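You operate a simulated robot arm through the tools that you are given. There is no shell and no other tool. Be economical: measure what you need, move in short steps, check, and stop when the job is done.

You are at the controls of a simulated two-armed robot. One attempt, no reset.

Task
Take the yellow short tube and leave it on the second shelf from the bottom of the blue shelving. Take the 0.5 m white-cap tube from the fitting bench top and leave it on top of the purple cell there. Put the ring labelled "J4" from the fitting bench top on the ribbed mat and the ring that says "R7" on the gap beside the green stand. Put the blue-banded ring from the black tray on the steel plate. Take the blue-banded weight on the second shelf from the bottom of the grey shelving and put it away on the free end of the dark bench. Lift the blue tray lid open. Do these in any order. Set down upright: yellow short tube, white-cap tube.

The check looks at the end state, three seconds after you hand in, the way a careful person would. Anything else that was tipped, shoved, dropped, spilled or broken makes it a failure. Lids that push on must go on centred and level and be pressed home; caps that screw on are set level and turned clockwise until they are tight.

Robot
Two 7-joint arms with two-finger parallel grippers on one trunk, on a base that drives. Base frame: it is fixed to the floor where the robot stands at the start and does not move with it; the origin is under the middle of the robot, x ahead of it, y to its left, z up. Lengths are in mm, angles in degrees, forces in N, time in s.
The left shoulder is at the start at [50, 165, 1130], the right one opposite. With the tool pointing down near the work surface each hand reaches from about 100 to 560 mm from the robot's upright axis, wherever it stands, measured 20 degrees to its own side. Places, roughly: blue tray lid [-1300, 300, 900]; blue-banded ring (6x6x2 cm) [-1200, 500, 900]; blue-banded weight [2750, -2500, 500]; cell [750, -750, 1000]; free end of the dark bench [4000, 200, 900]; gap beside the green stand (15x29 cm) [3420, 60, 900]; ribbed mat (58x15 cm) [520, 1620, 860]; ring [500, -500, 750]; second shelf of the blue shelving [4200, -2600, 500]; steel plate (18x29 cm) [-940, -2340, 800]; white-cap tube [500, -500, 1000]; yellow short tube (5x5x10 cm) [500, 100, 900]. Payload 3.91 kg a hand.
The tool frame of a hand sits at the grasp point between the pads (the TCP): z along the fingers, y along the line on which they close. The tips reach 30 mm beyond it. The gripper opens to 110 mm. The fingers are 20 mm wide and 10 mm thick; the gripper's body (48 by 112 mm) begins 55 mm behind the TCP.
Orientation is that of the tool frame in the base frame, as a unit quaternion [w, x, y, z]. With the fingers straight down and closing along the base's y, the tool's x points along the base's -x, its y along +y and its z along -z.

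Tools
- The arms move only by the tool jog_arm. It takes "left_rows", "right_rows" or both (then of equal length, played together; a hand with none holds still); each is a list of rows, each a list of 7 numbers: the shift along the tool's x, y, z in units of 400 mm (1.0 is 400 mm), then the turn, a rotation vector about the tool's x, y, z in units of 60 degrees (1.0 is 60 degrees), then the finger opening in mm, from 0 to 110. In form: [[tx, ty, tz, ax, ay, az, fingers], ...]. A call has 1 to 10 rows; each row is the pose to reach, as a shift and turn from the pose commanded when the call began, along the tool's axes at that moment. A call with a number of a shift or a turn outside -1 to 1 is refused whole. Rows are played at 5 a second. More than 50 mm and 8.6 degrees between two rows, or a gripper value outside its range, and nothing of the call is played. Where a pose cannot be reached the arm comes as near as it can. A force on the tool above 40 N (or 10 N above the force at the start of the call, whichever is more), or a blocked arm, ends the call early, and 0.2 s more pass. The fingers move at their own pace (about 45 mm/s each) and stop on an object; they squeeze with about 20 N. The grip force told is the motor's: it shows also when the fingers shut on nothing. Time passes only in rows, and 0.2 s behind the last, so rows that repeat a pose let the fingers close. The reply holds the time, the measured pose of the TCP, the force on the tool along the base axes, the opening and the grip force, in the units named above and with some noise, with the torque about the TCP (base axes, N m) and any sound that the robot's microphone picked up.
- Cameras (640 x 400 px; columns grow to the right, rows downward): "scene" is now at [110.1, -48.3, 1322.7]; the picture's right is [-0.51, -0.86, 0.00], its down [-0.30, 0.18, -0.94] and it looks along [0.81, -0.48, -0.35] (base axes); focal length 214 px, centre (320, 200). "left" rides on the left gripper at [73, -17, -103] in its tool frame; the picture's right is [0.23, 0.97, 0.00], its down [-0.76, 0.18, -0.62] and it looks along [-0.61, 0.14, 0.78] (tool axes); focal length 222 px, centre (320, 200). "right" rides on the right gripper at [72, 17, -103] in its tool frame; the picture's right is [-0.23, 0.97, 0.00], its down [-0.76, -0.18, -0.62] and it looks along [-0.61, -0.14, 0.78] (tool axes); focal length 222 px, centre (320, 200). There is no depth. A picture from a camera that has moved, and an enlarged one, comes with that camera's place and axes in the base frame and with its lens.
- grab_frame(camera): a new picture of that camera. No time passes.
- raise_lower(by): slides the trunk up (or, below 0, down) by that many mm; the arms and the scene camera ride with it, the base frame stays. It gives what a move gives, with no picture.
- base_move(legs): drives the robot by 1 to 6 legs, each [ahead, left, turn to the left] in mm, mm and degrees, along the robot's own axes; the way and the turn of a leg run together, so that a leg with both is an arc; at most 1500 mm and 180 degrees a leg. The arms and the cameras ride along, it lands a little off, and it stops where it bumps. It gives what a move gives.
- aim_head(pan, tilt): turns the head with the scene camera to pan (to the left, within 80 degrees either way) and tilt (down, from -29 to 69), counted from straight ahead of the robot. It gives what a move gives.
- close_up(camera, box): a new picture of the part [left, top, right, bottom] of that camera's present view, enlarged. No time passes.
- job_done(): hands the job in; it is judged then, once.

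Go step by step. Nothing tells you exact positions but the pictures and the camera data: compare them with the known pose of the tool, close in by small moves and look again before you grip or let go. The budget is 196 turns and 192 pictures, counting those below and the enlarged ones. Unless the task says otherwise, let go and move clear before handing in.

The tools are called after ">>>" as name(argument=value, ...) on one line, values as JSON. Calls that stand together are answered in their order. jog_arm: Moves the arms, as the interface text tells. Its arguments: {"type":"object","properties":{"left_rows":{"type":"array","items":{"type":"array","items":{"type":"number"}}},"right_rows":{"type":"array","items":{"type":"array","items":{"type":"number"}}}},"required":[]} The other tools are called the same way: raise_lower (by) slides the trunk up or down; base_move (legs) drives the base; aim_head (pan, tilt) turns the head that bears the scene camera; grab_frame (camera) takes a picture; close_up (camera, box) takes an enlarged picture of a part of a camera's view; job_done () hands the job in.

At the start:

```text
time_s: 0.0
left_ee_pos: [412.8, -60.0, 1243.4]
left_tool_rot: [0.0, -0.001, 1.0, -0.001]
left_contact_force: [0.0, 0.2, 1.2]
left_wrist_torque: [0.04, 0.02, -0.01]
left_opening: 109.5
left_grip_force: 0.2
right_ee_pos: [263.4, -409.6, 1227.9]
right_tool_rot: [0.0, 0.0, 1.0, 0.0]
right_contact_force: [-0.3, -0.2, 0.1]
right_wrist_torque: [-0.01, 0.04, 0.01]
right_opening: 110.0
right_grip_force: 0.0
trunk travel left (down, up): [-350.0, 153.0]
robot x, y, heading: [0.0, 2.1, 0.2]
head pan, tilt: [-30.6, 20.6]
```

scene: 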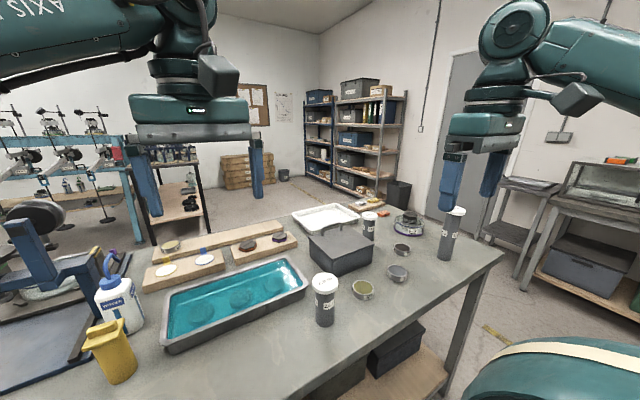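
right: 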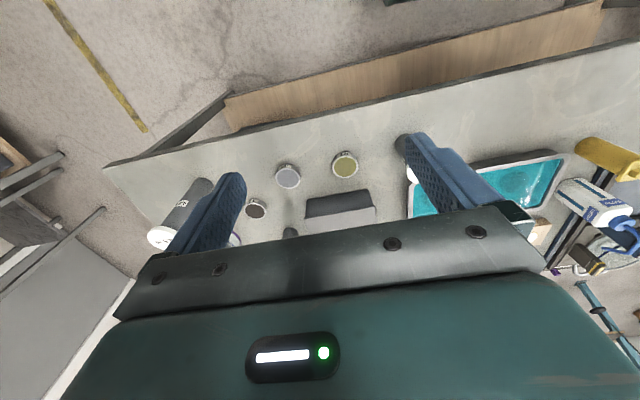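
left: 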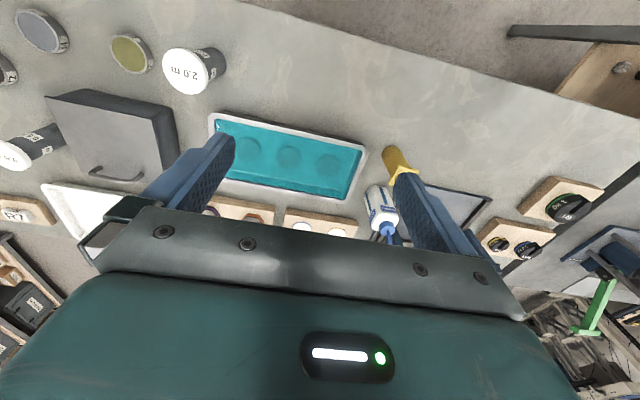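

I see the fitting bench ahead with a yellow object, tubes, rings and a blue tray. I'll look closer at the bench and around.

>>> close_up(camera="scene", box=[60, 190, 300, 390])

>>> close_up(camera="scene", box=[280, 170, 500, 330])

>>> aim_head(pan=10, tilt=30)

>>> grab_frame(camera="scene")

```text
2.00 times, centred on (180, 290) of scene
camera zoom: at [110.1, -48.3, 1322.7], right [-0.51, -0.86, 0.0], down [-0.3, 0.18, -0.94], along [0.81, -0.48, -0.35], focal length 429 px, centre (600, 20)
```

zoom: 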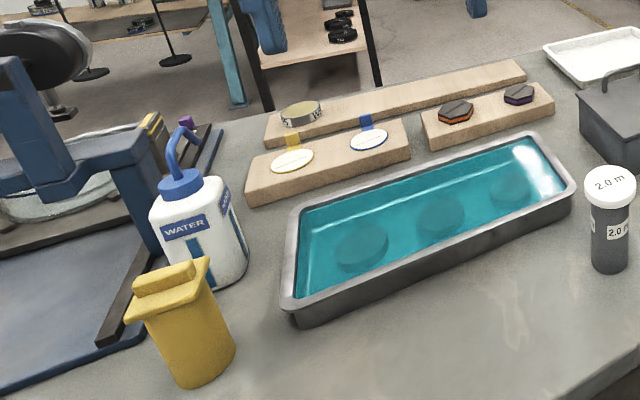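

```text
2.50 times, centred on (390, 250) of scene
camera zoom: at [110.1, -48.3, 1322.7], right [-0.51, -0.86, 0.0], down [-0.3, 0.18, -0.94], along [0.81, -0.48, -0.35], focal length 536 px, centre (145, 75)
```

zoom: 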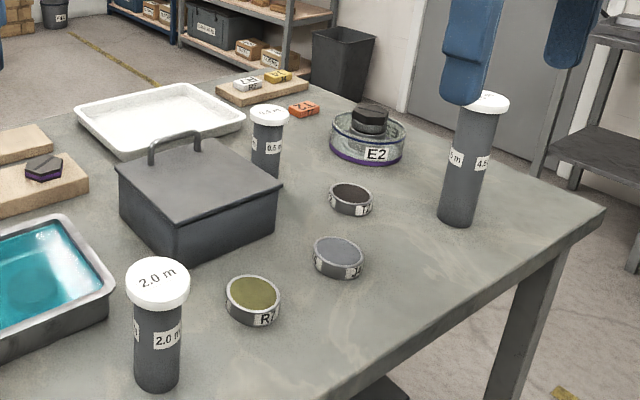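

```text
time_s: 1.1
left_ee_pos: [412.2, -60.6, 1243.7]
left_tool_rot: [0.0, -0.001, 1.0, 0.0]
left_contact_force: [0.1, -0.1, -0.4]
left_wrist_torque: [-0.01, 0.06, -0.01]
left_opening: 110.0
left_grip_force: 0.2
right_ee_pos: [264.1, -409.3, 1227.9]
right_tool_rot: [0.0, 0.0, 1.0, 0.0]
right_contact_force: [0.4, 0.3, 0.5]
right_wrist_torque: [0.0, -0.01, -0.04]
right_opening: 110.0
right_grip_force: 0.0
trunk travel left (down, up): [-350.0, 153.0]
robot x, y, heading: [-0.5, -2.0, 0.0]
head pan, tilt: [10.0, 30.0]
```

```text
186 pictures are left
camera scene: at [119.1, 14.6, 1307.7], right [0.17, -0.98, 0.0], down [-0.49, -0.09, -0.87], along [0.85, 0.15, -0.5], focal length 214 px, centre (320, 200)
```

scene: 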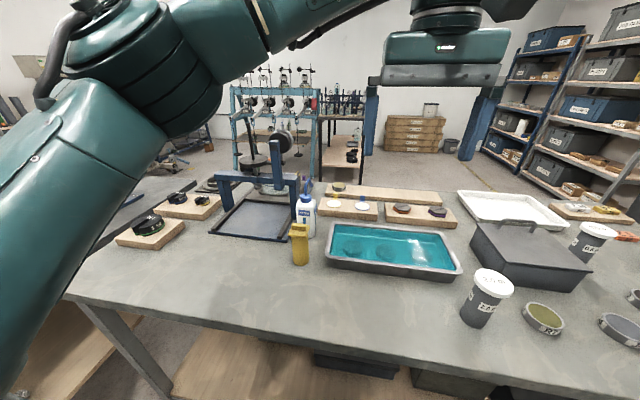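

The bench surface seems to be near z≈850. I'll look further around to learn the room layout.

>>> aim_head(pan=-75, tilt=20)

>>> grab_frame(camera="scene")

>>> aim_head(pan=75, tilt=20)

>>> grab_frame(camera="scene")

>>> aim_head(pan=-25, tilt=45)

>>> grab_frame(camera="scene")

```text
time_s: 2.7
left_ee_pos: [413.0, -59.7, 1242.2]
left_tool_rot: [0.0, -0.001, 1.0, 0.0]
left_contact_force: [-0.2, -0.3, 0.2]
left_wrist_torque: [0.02, 0.02, 0.04]
left_opening: 110.0
left_grip_force: 0.1
right_ee_pos: [263.2, -409.8, 1227.4]
right_tool_rot: [-0.001, 0.0, 1.0, 0.0]
right_contact_force: [-0.3, -0.5, 0.8]
right_wrist_torque: [0.0, 0.02, -0.04]
right_opening: 109.9
right_grip_force: 0.1
trunk travel left (down, up): [-350.0, 153.0]
robot x, y, heading: [-0.5, 0.7, 0.0]
head pan, tilt: [-75.0, 20.0]
```

```text
185 pictures are left
camera scene: at [54.2, -90.9, 1323.7], right [-0.97, -0.26, 0.0], down [-0.09, 0.33, -0.94], along [0.24, -0.91, -0.34], focal length 214 px, centre (320, 200)
```

scene: 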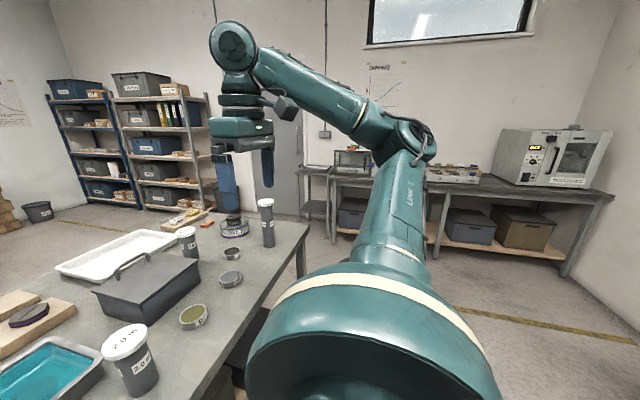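

```text
time_s: 5.0
left_ee_pos: [412.5, -59.5, 1243.0]
left_tool_rot: [0.001, 0.0, 1.0, 0.0]
left_contact_force: [-0.5, 0.5, -0.3]
left_wrist_torque: [-0.01, 0.0, 0.0]
left_opening: 110.2
left_grip_force: 0.1
right_ee_pos: [264.1, -410.8, 1227.8]
right_tool_rot: [0.0, 0.0, 1.0, 0.0]
right_contact_force: [-0.4, -0.1, 1.0]
right_wrist_torque: [0.0, 0.04, -0.03]
right_opening: 109.8
right_grip_force: 0.0
trunk travel left (down, up): [-350.0, 153.0]
robot x, y, heading: [-2.2, 2.3, -0.1]
head pan, tilt: [75.0, 20.0]
```

```text
184 pictures are left
camera scene: at [54.1, 88.9, 1323.7], right [0.97, -0.26, 0.0], down [-0.09, -0.33, -0.94], along [0.24, 0.91, -0.34], focal length 214 px, centre (320, 200)
```

scene: 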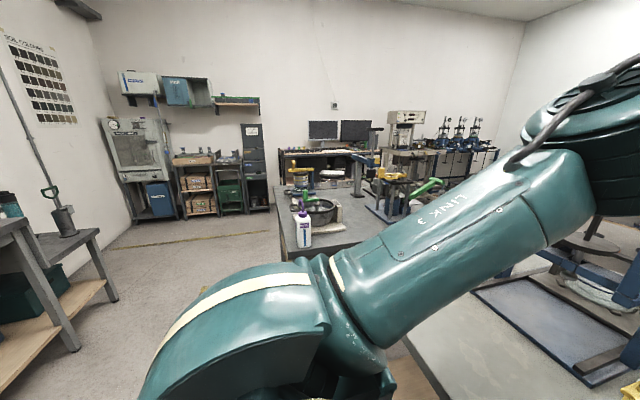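

```text
time_s: 6.8
left_ee_pos: [412.9, -60.1, 1241.8]
left_tool_rot: [0.0, -0.001, 1.0, 0.001]
left_contact_force: [-0.7, -0.5, -1.0]
left_wrist_torque: [-0.01, 0.01, -0.01]
left_opening: 110.0
left_grip_force: 0.1
right_ee_pos: [264.6, -411.0, 1227.6]
right_tool_rot: [-0.001, 0.0, 1.0, 0.0]
right_contact_force: [0.2, 0.3, -0.8]
right_wrist_torque: [-0.01, -0.01, -0.01]
right_opening: 110.0
right_grip_force: 0.0
trunk travel left (down, up): [-350.0, 153.0]
robot x, y, heading: [0.7, 1.7, -0.1]
head pan, tilt: [-25.0, 45.0]
```

```text
183 pictures are left
camera scene: at [103.7, -35.3, 1285.1], right [-0.42, -0.91, 0.0], down [-0.64, 0.3, -0.71], along [0.64, -0.3, -0.71], focal length 214 px, centre (320, 200)
```

scene: 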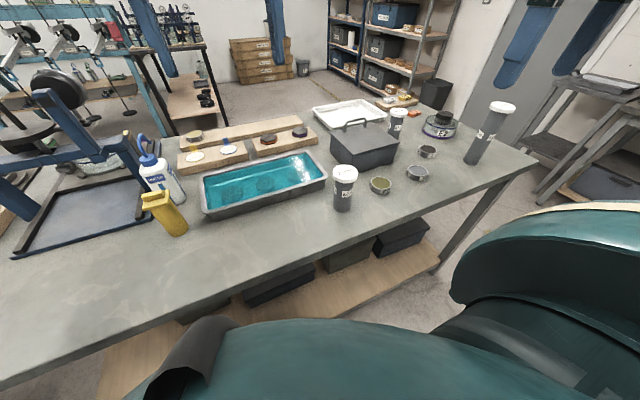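

Bench: near edge around x≈325, right end y≈-1020, surface z≈850. Now I check how far the robot body is from the bench edge.

>>> aim_head(pan=0, tilt=69)

>>> grab_frame(camera="scene")

>>> close_up(camera="right", box=[220, 120, 420, 245])

```text
time_s: 7.7
left_ee_pos: [411.7, -60.4, 1243.0]
left_tool_rot: [0.0, -0.001, 1.0, 0.0]
left_contact_force: [0.1, 0.1, 0.0]
left_wrist_torque: [0.02, 0.02, 0.01]
left_opening: 109.9
left_grip_force: 0.1
right_ee_pos: [263.7, -410.7, 1227.7]
right_tool_rot: [0.0, 0.0, 1.0, -0.001]
right_contact_force: [-0.4, 0.5, -0.5]
right_wrist_torque: [0.01, -0.01, -0.01]
right_opening: 110.0
right_grip_force: 0.2
trunk travel left (down, up): [-350.0, 153.0]
robot x, y, heading: [-0.8, -1.1, 0.2]
head pan, tilt: [0.0, 68.8]
```

```text
182 pictures are left
camera scene: at [86.0, -1.1, 1256.2], right [0.0, -1.0, 0.0], down [-0.93, 0.0, -0.36], along [0.36, 0.0, -0.93], focal length 214 px, centre (320, 200)
```

scene: 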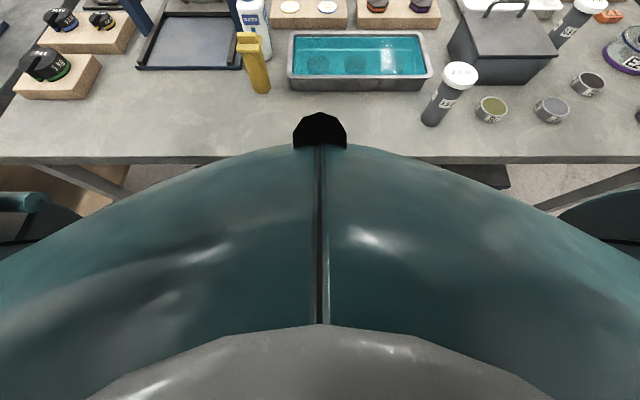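

```text
3.20 times, centred on (320, 182) of right
camera zoom: at [191.0, -393.5, 1330.3], right [0.23, 0.97, 0.0], down [0.76, -0.18, 0.62], along [0.61, -0.14, -0.78], focal length 711 px, centre (320, 256)
```

zoom: 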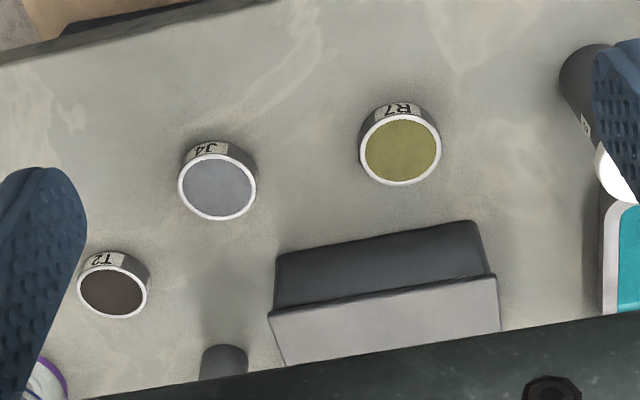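

J4 is the grey ring, R7 the olive one. Next I look at the yellow tube closely with the left hand camera and the head.

>>> close_up(camera="left", box=[340, 120, 500, 220])

>>> close_up(camera="scene", box=[200, 0, 360, 100])

```text
4.00 times, centred on (420, 170) of left
camera zoom: at [339.1, -76.5, 1345.5], right [-0.23, 0.97, 0.0], down [0.76, 0.18, 0.62], along [0.61, 0.14, -0.78], focal length 888 px, centre (-80, 320)
```

zoom: 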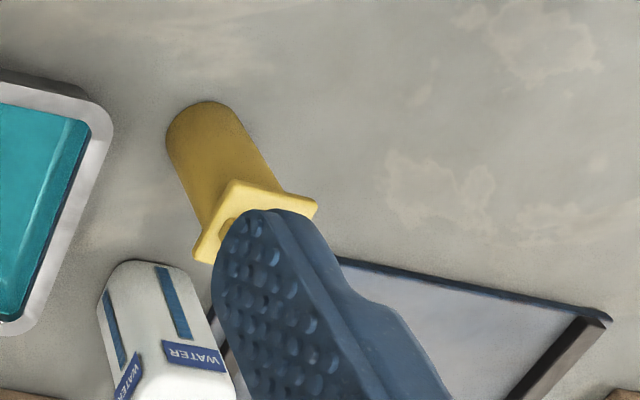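

```text
4.00 times, centred on (280, 50) of scene
camera zoom: at [86.0, -1.1, 1256.2], right [0.0, -1.0, 0.0], down [-0.93, 0.0, -0.36], along [0.36, 0.0, -0.93], focal length 858 px, centre (480, 800)
```

zoom: 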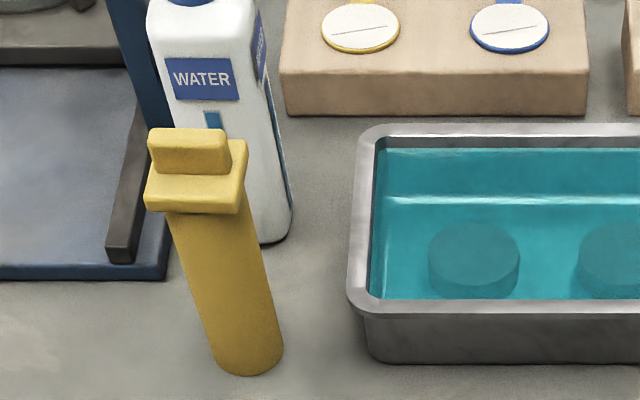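

R7 is near (463,-393,875), the yellow tube stands near (546,149) on z≈851. I bring the left hand, pitched 50° forward, to a pre-grasp 100 mm in front of the yellow tube.

>>> jog_arm(left_rows=[[-0.015, 0.065, 0.07, 0, -0.104, 0, 80], [-0.03, 0.13, 0.15, 0, -0.208, 0, 80], [-0.045, 0.196, 0.24, 0, -0.312, 0, 80], [-0.06, 0.261, 0.33, 0, -0.417, 0, 80], [-0.076, 0.327, 0.42, 0, -0.521, 0, 80], [-0.091, 0.392, 0.51, 0, -0.625, 0, 80], [-0.106, 0.457, 0.61, 0, -0.729, 0, 80], [-0.121, 0.5225, 0.7, 0, -0.833, 0, 80], [-0.121, 0.5225, 0.7, 0, -0.833, 0, 80]])

>>> grab_frame(camera="left")

>>> grab_frame(camera="scene")

```text
time_s: 9.7
left_ee_pos: [456.3, 149.8, 962.6]
left_tool_rot: [0.423, -0.001, 0.906, 0.001]
left_contact_force: [-0.2, -0.4, -0.4]
left_wrist_torque: [0.04, 0.02, 0.0]
left_opening: 79.9
left_grip_force: 0.0
right_ee_pos: [262.7, -410.4, 1226.9]
right_tool_rot: [0.0, 0.0, 1.0, 0.0]
right_contact_force: [0.0, -0.6, 0.2]
right_wrist_torque: [-0.01, -0.01, 0.01]
right_opening: 110.0
right_grip_force: 0.1
trunk travel left (down, up): [-350.0, 153.0]
robot x, y, heading: [0.0, -0.3, 0.0]
head pan, tilt: [0.0, 68.8]
```

```text
178 pictures are left
camera left: at [330.8, 133.7, 971.3], right [-0.15, 0.97, -0.18], down [0.01, 0.18, 0.98], along [0.99, 0.14, -0.04], focal length 222 px, centre (320, 200)
```

left: 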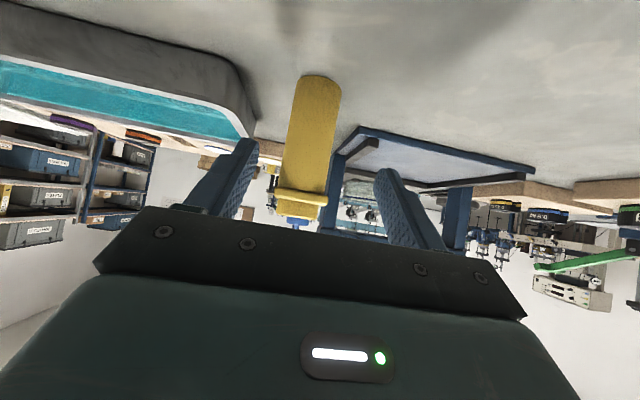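

```text
177 pictures are left
camera scene: at [85.9, -1.3, 1256.2], right [0.0, -1.0, 0.0], down [-0.93, 0.0, -0.36], along [0.36, 0.0, -0.93], focal length 214 px, centre (320, 200)
```

scene: 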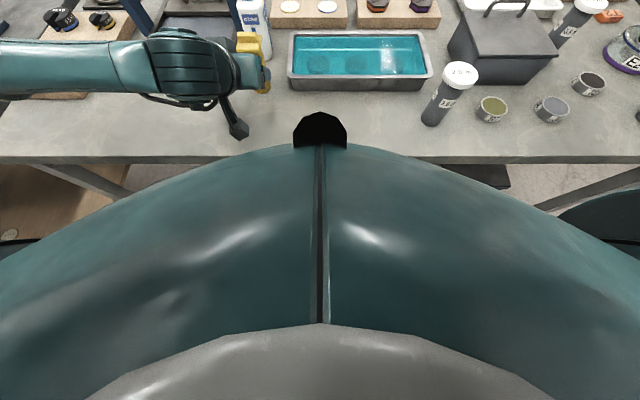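

Tube is at y≈144, flange at z≈960. Align, advance about 105 mm along the fingers and close.

>>> jog_arm(left_rows=[[-0.006, -0.0145, 0.05, 0, 0, 0, 80], [-0.006, -0.0145, 0.13, 0, 0, 0, 80], [-0.006, -0.0145, 0.2, 0, 0, 0, 80], [-0.006, -0.0145, 0.262, 0, 0, 0, 80], [-0.006, -0.0145, 0.262, 0, 0, 0, 60], [-0.006, -0.0145, 0.262, 0, 0, 0, 20], [-0.006, -0.0145, 0.262, 0, 0, 0, 20], [-0.006, -0.0145, 0.262, 0, 0, 0, 20]])

>>> grab_frame(camera="left")

```text
time_s: 11.5
left_ee_pos: [541.1, 143.3, 899.2]
left_tool_rot: [0.424, -0.002, 0.906, 0.0]
left_contact_force: [-0.9, 1.4, 11.3]
left_wrist_torque: [0.05, -0.29, 0.08]
left_opening: 43.3
left_grip_force: 20.0
right_ee_pos: [262.7, -411.5, 1228.0]
right_tool_rot: [0.001, 0.0, 1.0, 0.0]
right_contact_force: [-0.3, 0.0, -0.4]
right_wrist_torque: [0.01, 0.0, -0.01]
right_opening: 110.2
right_grip_force: 0.0
trunk travel left (down, up): [-350.0, 153.0]
robot x, y, heading: [-0.4, -1.6, -0.1]
head pan, tilt: [0.0, 68.8]
```

```text
176 pictures are left
camera left: at [414.2, 125.4, 908.5], right [-0.15, 0.97, -0.18], down [0.01, 0.18, 0.98], along [0.99, 0.14, -0.04], focal length 222 px, centre (320, 200)
```

left: 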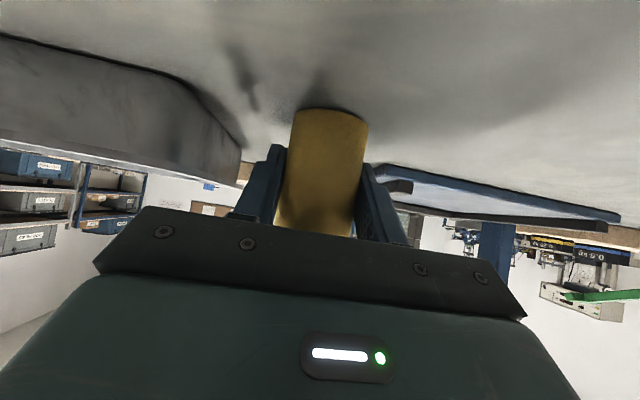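

Gripped (43 mm). Lift 160 mm straight up.

>>> jog_arm(left_rows=[[-0.03, 0, -0.025, 0, 0, 0, 20], [-0.105, 0, -0.088, 0, 0, 0, 20], [-0.18, 0, -0.151, 0, 0, 0, 20], [-0.25, 0, -0.21, 0, 0, 0, 20], [-0.32, 0, -0.27, 0, 0, 0, 20]])

>>> grab_frame(camera="left")

```text
time_s: 12.7
left_ee_pos: [541.2, 142.0, 1063.2]
left_tool_rot: [0.422, -0.001, 0.907, 0.0]
left_contact_force: [0.1, -0.2, -4.1]
left_wrist_torque: [0.0, 0.01, -0.01]
left_opening: 43.5
left_grip_force: 20.1
right_ee_pos: [263.1, -411.3, 1227.8]
right_tool_rot: [0.0, 0.0, 1.0, 0.0]
right_contact_force: [-0.5, 0.2, -1.0]
right_wrist_torque: [0.03, 0.0, 0.02]
right_opening: 109.8
right_grip_force: 0.1
trunk travel left (down, up): [-350.0, 153.0]
robot x, y, heading: [0.5, -1.7, -0.1]
head pan, tilt: [0.0, 68.8]
```

```text
175 pictures are left
camera left: at [414.1, 125.8, 1074.2], right [-0.15, 0.97, -0.17], down [0.01, 0.18, 0.98], along [0.99, 0.14, -0.04], focal length 222 px, centre (320, 200)
```

left: 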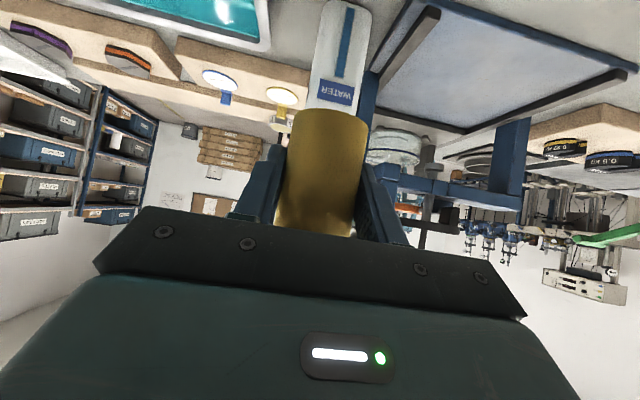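

Yellow tube held. I raise/retract it, then slide the base 500 mm right and look with head and right hand at the rings, tube and cell.

>>> jog_arm(left_rows=[[0, 0, -0.1, 0, 0, 0, 20], [0, 0, -0.2, 0, 0, 0, 20], [0, 0, -0.331, 0, 0, 0, 20], [0, 0, -0.331, 0, 0, 0, 20]])

>>> base_move(legs=[[0, -500, 0]])

>>> aim_head(pan=-20, tilt=40)

>>> grab_frame(camera="scene")

>>> grab_frame(camera="right")

```text
refused: row 3 steps farther than a row can; nothing moved
```

```text
time_s: 15.6
left_ee_pos: [542.2, -356.7, 1063.6]
left_tool_rot: [0.421, -0.007, 0.907, 0.003]
left_contact_force: [-0.1, 0.0, -2.6]
left_wrist_torque: [-0.01, 0.06, 0.01]
left_opening: 43.7
left_grip_force: 20.2
right_ee_pos: [272.4, -913.7, 1227.5]
right_tool_rot: [0.001, -0.006, 1.0, 0.0]
right_contact_force: [0.1, -0.6, -0.2]
right_wrist_torque: [0.01, 0.02, 0.01]
right_opening: 109.8
right_grip_force: 0.1
trunk travel left (down, up): [-350.0, 153.0]
robot x, y, heading: [2.4, -502.0, 0.7]
head pan, tilt: [0.0, 68.8]
```

```text
time_s: 16.6
left_ee_pos: [542.9, -357.0, 1064.4]
left_tool_rot: [0.422, -0.006, 0.906, 0.002]
left_contact_force: [0.6, 0.3, -3.0]
left_wrist_torque: [0.02, 0.0, 0.01]
left_opening: 43.1
left_grip_force: 20.1
right_ee_pos: [271.4, -914.0, 1226.7]
right_tool_rot: [-0.001, -0.006, 1.0, 0.0]
right_contact_force: [0.4, -0.3, -0.8]
right_wrist_torque: [0.05, -0.02, 0.03]
right_opening: 109.9
right_grip_force: 0.1
trunk travel left (down, up): [-350.0, 153.0]
robot x, y, heading: [6.9, -508.0, 0.7]
head pan, tilt: [-20.0, 40.0]
```

```text
174 pictures are left
camera scene: at [113.5, -534.4, 1292.2], right [-0.33, -0.94, 0.0], down [-0.61, 0.21, -0.77], along [0.72, -0.25, -0.64], focal length 214 px, centre (320, 200)
```

scene: 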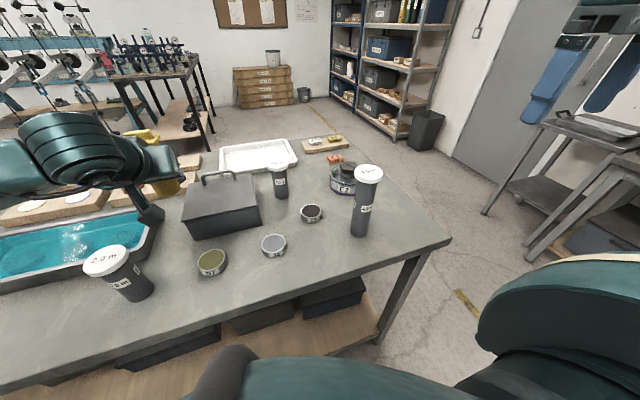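

```text
173 pictures are left
camera right: at [198.8, -896.9, 1330.3], right [0.22, 0.98, 0.0], down [0.76, -0.17, 0.62], along [0.61, -0.13, -0.78], focal length 222 px, centre (320, 200)
```

right: 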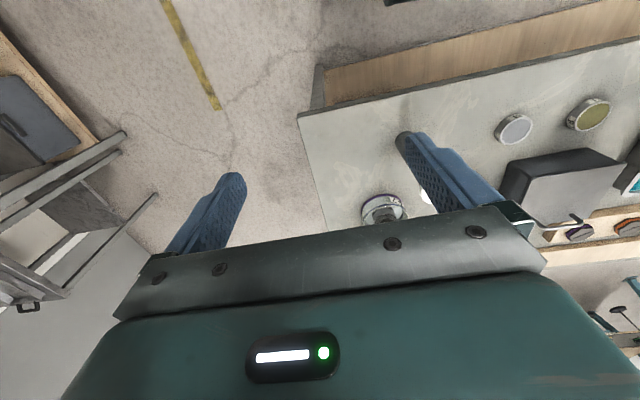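

0.5 m tube is around (676,-594), cell around (630,-805), T2 ring (542,-655), tall 4.8 m tube (435,-760, top ≈1045). Zoom on tube and cell.

>>> close_up(camera="scene", box=[250, 130, 410, 230])

>>> close_up(camera="right", box=[340, 140, 500, 240])

```text
4.00 times, centred on (330, 180) of scene
camera zoom: at [113.5, -534.4, 1292.2], right [-0.33, -0.94, 0.0], down [-0.61, 0.21, -0.77], along [0.72, -0.25, -0.64], focal length 858 px, centre (280, 280)
```

zoom: 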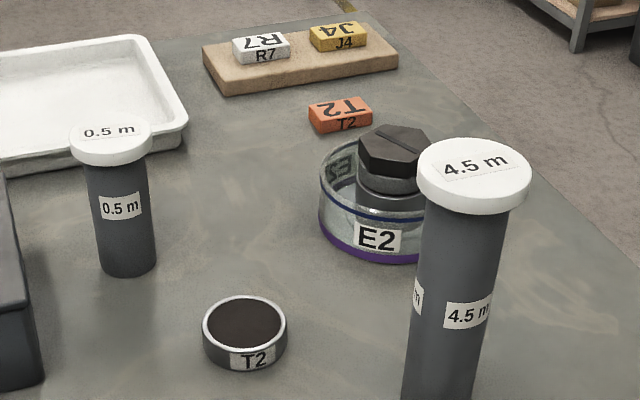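

```text
4.00 times, centred on (420, 190) of right
camera zoom: at [198.8, -896.9, 1330.3], right [0.22, 0.98, 0.0], down [0.76, -0.17, 0.62], along [0.61, -0.13, -0.78], focal length 888 px, centre (-80, 240)
```

zoom: 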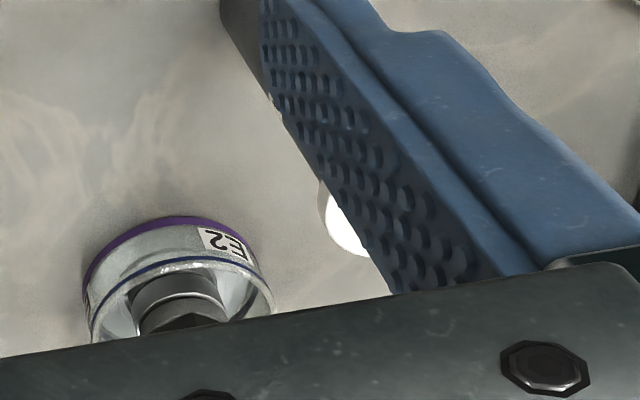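

I bring the right hand, pitched 50°, above and in front of the 0.5 m tube.

>>> jog_arm(right_rows=[[-0.0522, 0.08, 0.019, 0, -0.083, 0, 80], [-0.1045, 0.16, 0.0385, 0, -0.167, 0, 80], [-0.1567, 0.24, 0.058, 0, -0.25, 0, 80], [-0.209, 0.32, 0.077, 0, -0.333, 0, 80], [-0.261, 0.4, 0.096, 0, -0.417, 0, 80], [-0.3135, 0.48, 0.1155, 0, -0.5, 0, 80], [-0.366, 0.56, 0.135, 0, -0.583, 0, 80], [-0.418, 0.64, 0.154, 0, -0.667, 0, 80], [-0.47, 0.72, 0.173, 0, -0.75, 0, 80], [-0.5225, 0.8, 0.1925, 0, -0.833, 0, 80]])

>>> grab_frame(camera="right")

>>> grab_frame(camera="scene")

```text
time_s: 18.8
left_ee_pos: [544.2, -356.8, 1062.5]
left_tool_rot: [0.421, -0.006, 0.907, 0.003]
left_contact_force: [0.3, -0.5, -3.0]
left_wrist_torque: [0.0, 0.03, -0.03]
left_opening: 43.5
left_grip_force: 19.9
right_ee_pos: [479.3, -589.7, 1147.2]
right_tool_rot: [0.423, -0.004, 0.906, 0.002]
right_contact_force: [0.7, 0.9, 0.7]
right_wrist_torque: [0.02, 0.02, 0.02]
right_opening: 80.2
right_grip_force: 0.0
trunk travel left (down, up): [-350.0, 153.0]
robot x, y, heading: [2.3, -503.2, 0.7]
head pan, tilt: [-20.0, 40.0]
```

```text
170 pictures are left
camera right: at [352.6, -574.0, 1158.2], right [0.14, 0.97, 0.17], down [0.01, -0.18, 0.98], along [0.99, -0.13, -0.04], focal length 222 px, centre (320, 200)
```

right: 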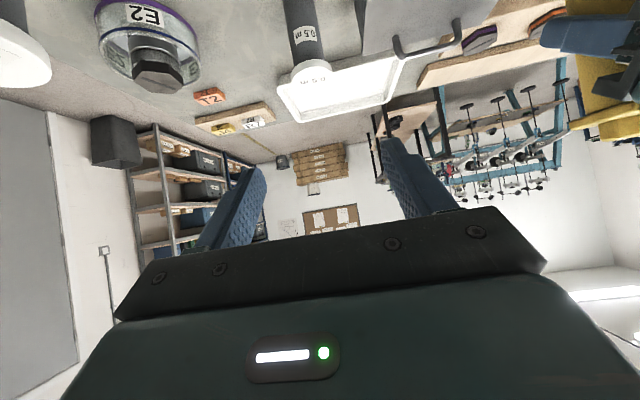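

```text
169 pictures are left
camera scene: at [115.1, -534.7, 1292.1], right [-0.33, -0.94, 0.0], down [-0.61, 0.21, -0.76], along [0.72, -0.25, -0.64], focal length 214 px, centre (320, 200)
```

scene: 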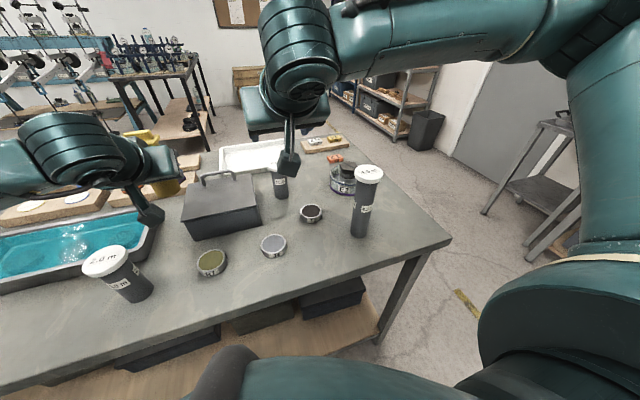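

Tube at about y=-590. Descend to the pre-grasp in front of it.

>>> jog_arm(right_rows=[[0.036, 0, 0.103, 0, 0, 0, 80], [0.072, 0, 0.206, 0, 0, 0, 80], [0.108, 0, 0.309, 0, 0, 0, 80], [0.144, -0.003, 0.412, 0, 0, 0, 80], [0.18, -0.005, 0.513, 0, 0, 0, 80], [0.18, -0.005, 0.513, 0, 0, 0, 80]])

>>> grab_frame(camera="right")

>>> grab_frame(camera="scene")

```text
time_s: 20.2
left_ee_pos: [542.8, -356.6, 1063.8]
left_tool_rot: [0.422, -0.007, 0.906, 0.003]
left_contact_force: [-0.2, 0.4, -3.3]
left_wrist_torque: [0.0, 0.03, 0.0]
left_opening: 43.6
left_grip_force: 20.2
right_ee_pos: [567.2, -635.6, 985.1]
right_tool_rot: [0.423, -0.006, 0.906, 0.003]
right_contact_force: [-0.6, -0.2, 0.1]
right_wrist_torque: [-0.01, 0.0, -0.02]
right_opening: 79.9
right_grip_force: 0.1
right hand out of reach, approached as far as the arm can: row 2, 3, 4, 5, 6
trunk travel left (down, up): [-350.0, 153.0]
robot x, y, heading: [3.4, -503.2, 0.8]
head pan, tilt: [-20.0, 40.0]
```

```text
168 pictures are left
camera right: at [440.9, -619.2, 994.6], right [0.13, 0.98, 0.17], down [0.01, -0.18, 0.98], along [0.99, -0.13, -0.04], focal length 222 px, centre (320, 200)
```

right: 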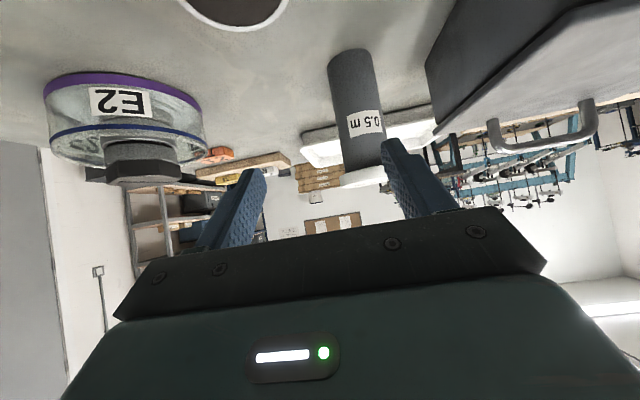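

```text
167 pictures are left
camera scene: at [113.4, -534.4, 1292.3], right [-0.33, -0.94, 0.0], down [-0.61, 0.21, -0.77], along [0.72, -0.25, -0.64], focal length 214 px, centre (320, 200)
```

scene: 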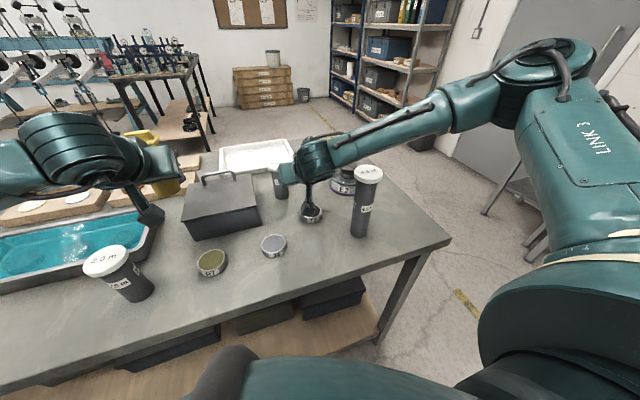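

Out of reach by roughly 100 mm with the base here, so I need to know whether the base can go closer. I retract the right hand and use its camera to view the gap at the bench.

>>> jog_arm(right_rows=[[0, 0, -0.12, 0, 0, 0, 80], [0, 0, -0.24, 0, 0, 0, 80], [0, 0, -0.36, 0, 0, 0, 80], [-0.06, 0, -0.46, 0, 0, 0, 80], [-0.13, 0, -0.55, 0, 0, 0, 80], [-0.2, 0, -0.64, 0, 0, 0, 80], [-0.26, 0, -0.74, 0, 0, 0, 80], [-0.26, 0, -0.74, 0, 0, 0, 80]])

```text
time_s: 22.0
left_ee_pos: [542.6, -356.4, 1063.9]
left_tool_rot: [0.422, -0.006, 0.907, 0.002]
left_contact_force: [0.3, -0.6, -3.6]
left_wrist_torque: [0.0, 0.01, 0.0]
left_opening: 43.6
left_grip_force: 19.9
right_ee_pos: [405.5, -632.3, 1252.2]
right_tool_rot: [0.422, -0.006, 0.906, 0.004]
right_contact_force: [-0.4, 0.7, 0.0]
right_wrist_torque: [-0.04, -0.01, -0.04]
right_opening: 79.9
right_grip_force: 0.1
trunk travel left (down, up): [-350.0, 153.0]
robot x, y, heading: [0.7, -506.1, 0.5]
head pan, tilt: [-20.0, 40.0]
```

>>> jog_arm(right_rows=[[0.032, -0.0875, -0.028, 0, 0.104, 0, 80], [0.065, -0.175, -0.056, 0, 0.208, 0, 80], [0.0975, -0.2625, -0.084, 0, 0.3125, 0, 80], [0.13, -0.35, -0.112, 0, 0.417, 0, 80], [0.1625, -0.4375, -0.14, 0, 0.52, 0, 80], [0.195, -0.525, -0.167, 0, 0.625, 0, 80], [0.2275, -0.6125, -0.195, 0, 0.729, 0, 80], [0.26, -0.7, -0.223, 0, 0.833, 0, 80]])

>>> jog_arm(right_rows=[[0, 0, 0, 0, 0, -0.125, 80], [0, 0, 0, 0, 0, -0.25, 80], [0, 0, 0, 0, 0, -0.375, 80], [0, 0, 0, 0, 0, -0.5, 80], [0, 0, 0, 0, 0, -0.625, 80], [0, 0, 0, 0, 0, -0.75, 80], [0, 0, 0, 0, 0, -0.875, 80], [0, 0, 0, 0, 0, -1.0, 80]])

>>> grab_frame(camera="right")

```text
time_s: 23.8
left_ee_pos: [541.5, -357.3, 1063.9]
left_tool_rot: [0.423, -0.007, 0.906, 0.002]
left_contact_force: [0.0, -0.4, -3.2]
left_wrist_torque: [-0.02, -0.02, 0.02]
left_opening: 43.3
left_grip_force: 20.3
right_ee_pos: [274.4, -915.1, 1227.1]
right_tool_rot: [0.0, -0.006, 1.0, 0.0]
right_contact_force: [0.0, -1.1, 0.6]
right_wrist_torque: [-0.04, 0.01, 0.0]
right_opening: 80.0
right_grip_force: 0.2
trunk travel left (down, up): [-350.0, 153.0]
robot x, y, heading: [1.5, -505.7, 0.8]
head pan, tilt: [-20.0, 40.0]
```

```text
time_s: 25.6
left_ee_pos: [542.3, -357.8, 1063.9]
left_tool_rot: [0.422, -0.006, 0.907, 0.002]
left_contact_force: [-0.2, 1.0, -2.7]
left_wrist_torque: [0.0, 0.01, 0.0]
left_opening: 43.2
left_grip_force: 20.0
right_ee_pos: [276.4, -914.6, 1229.7]
right_tool_rot: [-0.001, -0.506, 0.863, 0.0]
right_contact_force: [-0.6, 0.3, -0.6]
right_wrist_torque: [0.01, 0.01, 0.0]
right_opening: 79.9
right_grip_force: 0.1
trunk travel left (down, up): [-350.0, 153.0]
robot x, y, heading: [3.1, -503.3, 0.5]
head pan, tilt: [-20.0, 40.0]
```

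```text
166 pictures are left
camera right: at [226.0, -969.5, 1331.9], right [-0.74, 0.67, 0.0], down [0.53, 0.58, 0.62], along [0.42, 0.46, -0.78], focal length 222 px, centre (320, 200)
```

right: 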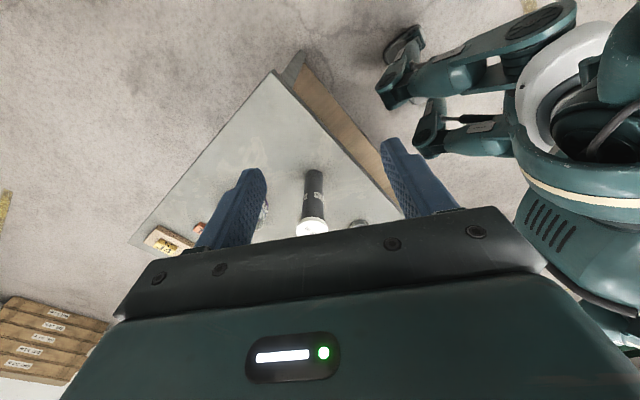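

>>> close_up(camera="right", box=[300, 0, 620, 200])

```text
2.00 times, centred on (460, 100) of right
camera zoom: at [226.0, -969.5, 1331.9], right [-0.74, 0.67, 0.0], down [0.53, 0.58, 0.62], along [0.42, 0.46, -0.78], focal length 444 px, centre (40, 400)
```

zoom: 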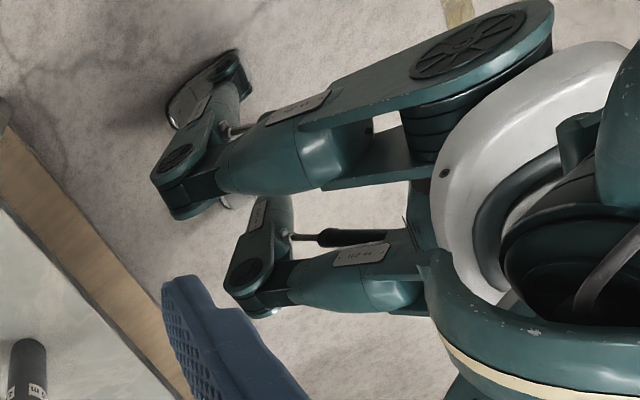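

The robot stands on legs with knees about x≈200, so little forward room. Turning the body left puts the right shoulder nearer to the bench instead; first I retract the left hand with the yellow tube and undo the right yaw.

>>> jog_arm(left_rows=[[0.017, 0.017, -0.063, 0, 0, 0, 20], [0.035, 0.034, -0.126, 0, 0, 0, 20], [0.052, 0.051, -0.189, 0, 0, 0, 20], [0.07, 0.069, -0.252, 0, 0, 0, 20], [0.087, 0.086, -0.315, 0, 0, 0, 20], [0.104, 0.103, -0.378, 0, 0, 0, 20], [0.122, 0.12, -0.441, 0, 0, 0, 20], [0.139, 0.1375, -0.504, 0, 0, 0, 20]], right_rows=[[0, 0, 0, 0, 0, 0.125, 80], [0, 0, 0, 0, 0, 0.25, 80], [0, 0, 0, 0, 0, 0.375, 80], [0, 0, 0, 0, 0, 0.5, 80], [0, 0, 0, 0, 0, 0.625, 80], [0, 0, 0, 0, 0, 0.75, 80], [0, 0, 0, 0, 0, 0.875, 80], [0, 0, 0, 0, 0, 1.0, 80]])

>>> base_move(legs=[[0, 0, 55], [0, -100, 0]])

>>> aim_head(pan=-75, tilt=40)

>>> grab_frame(camera="scene")

```text
time_s: 27.4
left_ee_pos: [360.3, -307.2, 1161.6]
left_tool_rot: [0.422, -0.007, 0.907, 0.003]
left_contact_force: [0.2, -0.9, -2.4]
left_wrist_torque: [0.0, 0.04, -0.01]
left_opening: 43.6
left_grip_force: 20.1
left hand out of reach, approached as far as the arm can: row 8
right_ee_pos: [276.2, -914.6, 1228.0]
right_tool_rot: [0.0, -0.005, 1.0, 0.001]
right_contact_force: [1.3, 0.3, -0.3]
right_wrist_torque: [0.01, -0.01, 0.0]
right_opening: 80.2
right_grip_force: 0.1
trunk travel left (down, up): [-350.0, 153.0]
robot x, y, heading: [2.8, -508.2, 0.7]
head pan, tilt: [-20.0, 40.0]
```

```text
time_s: 31.0
left_ee_pos: [122.0, -154.2, 1160.7]
left_tool_rot: [0.374, -0.419, 0.804, 0.194]
left_contact_force: [-0.3, 0.6, -3.7]
left_wrist_torque: [-0.02, -0.02, 0.0]
left_opening: 43.7
left_grip_force: 20.5
right_ee_pos: [565.8, -578.0, 1228.2]
right_tool_rot: [-0.001, -0.461, 0.887, -0.001]
right_contact_force: [-0.5, 0.4, 0.3]
right_wrist_torque: [0.0, 0.01, 0.02]
right_opening: 80.1
right_grip_force: 0.0
trunk travel left (down, up): [-350.0, 153.0]
robot x, y, heading: [73.8, -561.2, 55.1]
head pan, tilt: [-20.0, 40.0]
stopped in leg 2: the robot was blocked; the commanded pose is now the measured one
```

```text
time_s: 32.3
left_ee_pos: [123.3, -155.4, 1161.4]
left_tool_rot: [0.373, -0.419, 0.804, 0.195]
left_contact_force: [-0.9, -0.3, -3.8]
left_wrist_torque: [0.04, -0.01, -0.02]
left_opening: 43.6
left_grip_force: 19.5
right_ee_pos: [566.4, -578.1, 1227.0]
right_tool_rot: [-0.001, -0.461, 0.887, 0.0]
right_contact_force: [-0.5, 0.9, 0.3]
right_wrist_torque: [0.02, 0.03, 0.01]
right_opening: 80.1
right_grip_force: 0.0
trunk travel left (down, up): [-350.0, 153.0]
robot x, y, heading: [74.0, -559.2, 54.9]
head pan, tilt: [-75.0, 40.0]
```

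```text
164 pictures are left
camera scene: at [172.8, -567.0, 1292.3], right [-0.34, -0.94, 0.0], down [-0.6, 0.22, -0.77], along [0.72, -0.26, -0.64], focal length 214 px, centre (320, 200)
```

scene: 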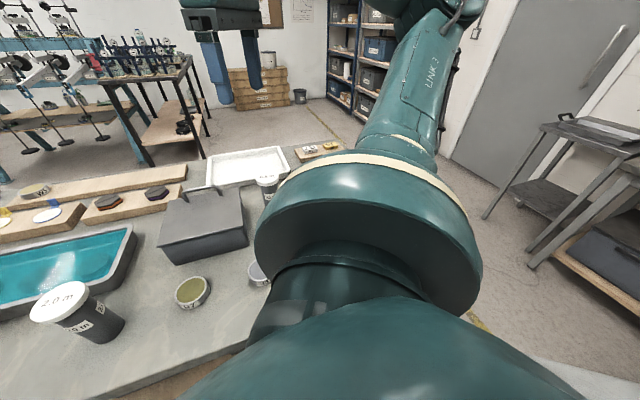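

The body touched the bench at the sideways leg; I back off slightly and turn the right hand to point along +x again, retracting it to look.

>>> base_move(legs=[[0, 15, 0]])

>>> jog_arm(right_rows=[[0, 0, 0, 0, 0, 0.115, 80], [0, 0, 0, 0, 0, 0.23, 80], [0, 0, 0, 0, 0, 0.345, 80], [0, 0, 0, 0, 0, 0.46, 80], [0, 0, 0, 0, 0, 0.575, 80], [0, 0, 0, 0, 0, 0.69, 80], [0, 0, 0, 0, 0, 0.805, 80], [0, 0, 0, 0, 0, 0.915, 80]])

>>> grab_frame(camera="right")

```text
time_s: 33.0
left_ee_pos: [109.4, -145.6, 1161.4]
left_tool_rot: [0.375, -0.419, 0.804, 0.194]
left_contact_force: [-1.4, 0.5, -3.5]
left_wrist_torque: [0.01, -0.01, -0.02]
left_opening: 43.6
left_grip_force: 20.0
right_ee_pos: [554.0, -568.1, 1228.1]
right_tool_rot: [-0.001, -0.461, 0.887, 0.001]
right_contact_force: [-0.9, -0.2, 0.7]
right_wrist_torque: [-0.01, 0.0, 0.0]
right_opening: 79.9
right_grip_force: 0.0
trunk travel left (down, up): [-350.0, 153.0]
robot x, y, heading: [63.8, -553.8, 55.3]
head pan, tilt: [-75.0, 40.0]
```

```text
time_s: 34.8
left_ee_pos: [110.5, -145.7, 1160.4]
left_tool_rot: [0.373, -0.419, 0.805, 0.194]
left_contact_force: [0.6, 0.2, -3.2]
left_wrist_torque: [-0.03, 0.05, 0.02]
left_opening: 43.4
left_grip_force: 20.3
right_ee_pos: [554.2, -569.7, 1225.9]
right_tool_rot: [-0.002, 0.001, 1.0, 0.0]
right_contact_force: [0.4, 0.5, 0.2]
right_wrist_torque: [0.0, 0.01, -0.01]
right_opening: 80.0
right_grip_force: 0.0
trunk travel left (down, up): [-350.0, 153.0]
robot x, y, heading: [62.4, -552.6, 55.0]
head pan, tilt: [-75.0, 40.0]
```

```text
163 pictures are left
camera right: at [482.5, -552.4, 1330.1], right [0.23, 0.97, 0.0], down [0.76, -0.18, 0.62], along [0.6, -0.14, -0.78], focal length 222 px, centre (320, 200)
```

right: 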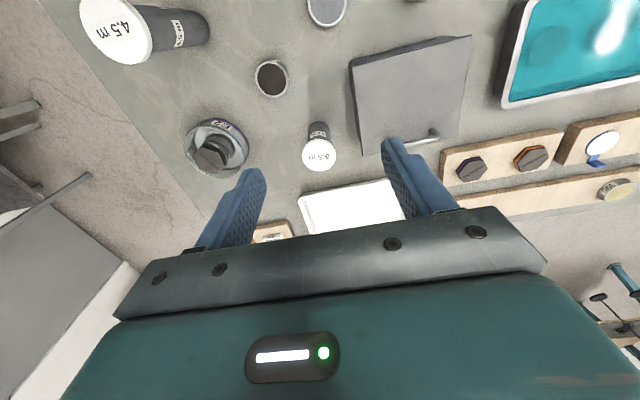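

Tube ≈(658,-596), cell hex ≈(630,-806). Descend with pitch to the pre-grasp.

>>> jog_arm(right_rows=[[-0.009, -0.009, 0.08, 0, -0.12, 0, 80], [-0.017, -0.018, 0.17, 0, -0.24, 0, 80], [-0.026, -0.028, 0.27, 0, -0.36, 0, 80], [-0.034, -0.037, 0.37, 0, -0.48, 0, 80], [-0.043, -0.046, 0.47, 0, -0.6, 0, 80], [-0.051, -0.055, 0.56, 0, -0.72, 0, 80], [-0.06, -0.065, 0.655, 0, -0.833, 0, 80], [-0.06, -0.065, 0.655, 0, -0.833, 0, 80]])

>>> grab_frame(camera="right")

```text
time_s: 36.6
left_ee_pos: [109.8, -146.6, 1160.8]
left_tool_rot: [0.374, -0.418, 0.805, 0.193]
left_contact_force: [-0.1, 0.5, -2.9]
left_wrist_torque: [-0.02, 0.02, -0.01]
left_opening: 43.7
left_grip_force: 19.9
right_ee_pos: [635.6, -577.0, 954.0]
right_tool_rot: [0.42, 0.0, 0.907, 0.0]
right_contact_force: [-0.8, -0.7, 0.4]
right_wrist_torque: [0.02, -0.02, -0.02]
right_opening: 80.0
right_grip_force: 0.1
right hand out of reach, approached as far as the arm can: row 5, 6, 7, 8
trunk travel left (down, up): [-350.0, 153.0]
robot x, y, heading: [62.8, -552.5, 55.1]
head pan, tilt: [-75.0, 40.0]
```

```text
162 pictures are left
camera right: at [509.2, -559.9, 965.0], right [0.15, 0.97, 0.17], down [0.02, -0.18, 0.98], along [0.99, -0.14, -0.04], focal length 222 px, centre (320, 200)
```

right: 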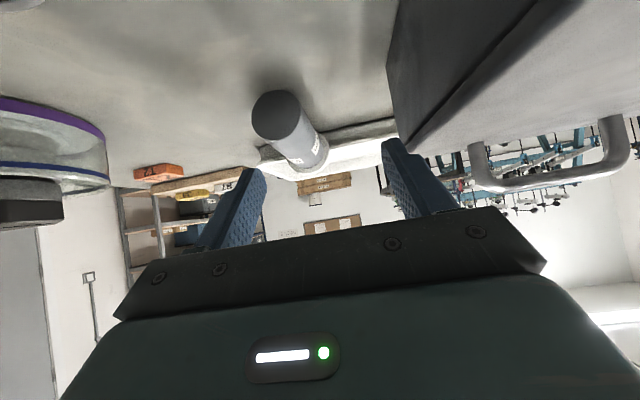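

>>> close_up(camera="right", box=[200, 60, 440, 210])

>>> grab_frame(camera="scene")

```text
2.67 times, centred on (320, 135) of right
camera zoom: at [509.2, -559.9, 965.0], right [0.15, 0.97, 0.17], down [0.02, -0.18, 0.98], along [0.99, -0.14, -0.04], focal length 592 px, centre (320, 373)
```

zoom: 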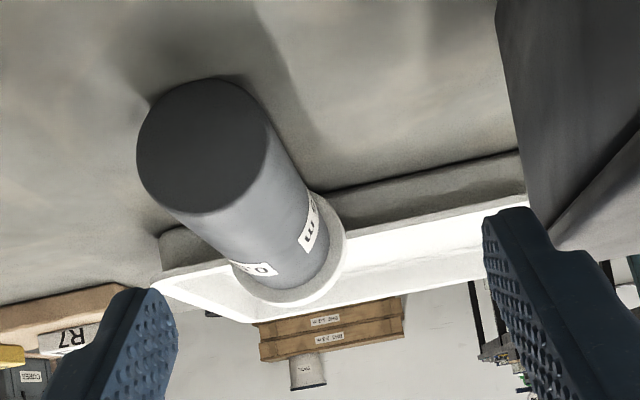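

```text
160 pictures are left
camera scene: at [160.1, -558.6, 1292.4], right [-0.34, -0.94, 0.0], down [-0.6, 0.22, -0.77], along [0.72, -0.26, -0.64], focal length 214 px, centre (320, 200)
```

scene: 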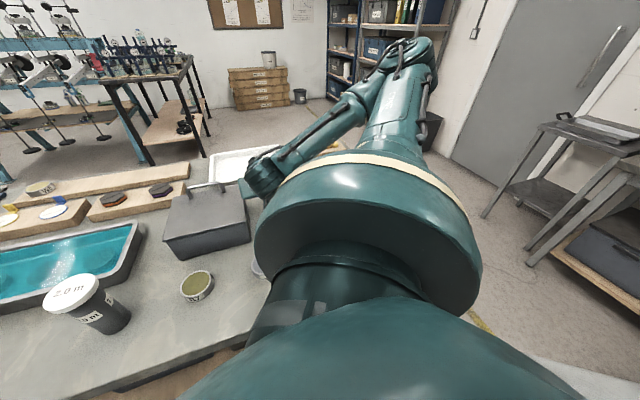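

The arm's inner reach limit pushed the hand forward and the tube seems to have been tipped against the white tray. I let a moment pass without moving and look again.

>>> jog_arm(right_rows=[[0, 0, 0, 0, 0, 0, 80], [0, 0, 0, 0, 0, 0, 80]])

>>> close_up(camera="right", box=[200, 60, 440, 210])

```text
time_s: 37.2
left_ee_pos: [109.7, -146.0, 1160.2]
left_tool_rot: [0.373, -0.419, 0.805, 0.194]
left_contact_force: [-0.1, 0.0, -3.0]
left_wrist_torque: [-0.02, 0.0, 0.01]
left_opening: 43.5
left_grip_force: 19.9
right_ee_pos: [635.4, -576.4, 955.0]
right_tool_rot: [0.421, -0.001, 0.907, 0.0]
right_contact_force: [-0.6, -0.6, 0.4]
right_wrist_torque: [0.03, 0.0, -0.01]
right_opening: 80.1
right_grip_force: 0.0
trunk travel left (down, up): [-350.0, 153.0]
robot x, y, heading: [67.4, -554.3, 55.1]
head pan, tilt: [-75.0, 40.0]
```

```text
2.67 times, centred on (320, 135) of right
camera zoom: at [509.9, -559.9, 965.4], right [0.15, 0.97, 0.17], down [0.02, -0.18, 0.98], along [0.99, -0.14, -0.04], focal length 592 px, centre (320, 373)
```

zoom: 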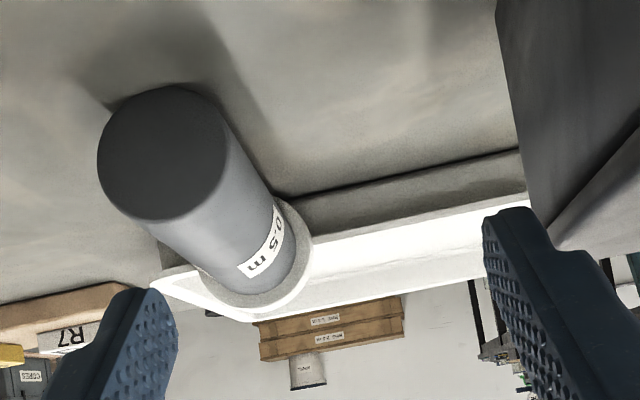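

>>> jog_arm(right_rows=[[0, 0, 0, 0, 0, 0, 80], [0, 0, 0, 0, 0, 0, 80], [0, 0, 0, 0, 0, 0, 80], [0, 0, 0, 0, 0, 0, 80]])

>>> grab_frame(camera="right")

```text
time_s: 38.2
left_ee_pos: [110.7, -146.6, 1160.2]
left_tool_rot: [0.374, -0.419, 0.804, 0.195]
left_contact_force: [-0.1, 0.6, -2.9]
left_wrist_torque: [-0.03, 0.0, 0.03]
left_opening: 43.8
left_grip_force: 20.2
right_ee_pos: [636.4, -576.5, 955.5]
right_tool_rot: [0.42, 0.0, 0.907, -0.002]
right_contact_force: [0.1, -0.1, -0.4]
right_wrist_torque: [0.0, 0.04, -0.03]
right_opening: 79.9
right_grip_force: 0.0
trunk travel left (down, up): [-350.0, 153.0]
robot x, y, heading: [64.6, -554.8, 55.0]
head pan, tilt: [-75.0, 40.0]
```

```text
158 pictures are left
camera right: at [509.9, -559.9, 965.5], right [0.15, 0.97, 0.17], down [0.02, -0.18, 0.98], along [0.99, -0.14, -0.04], focal length 222 px, centre (320, 200)
```

right: 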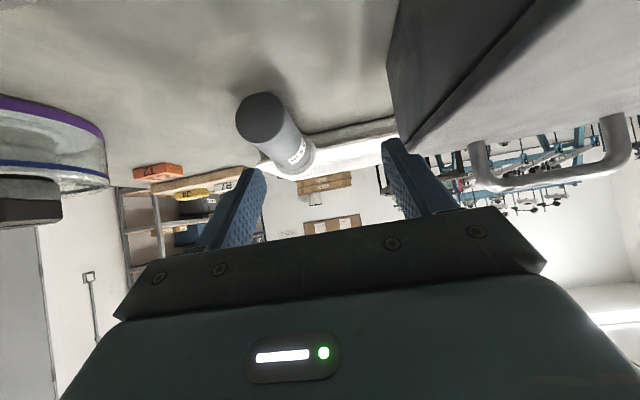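

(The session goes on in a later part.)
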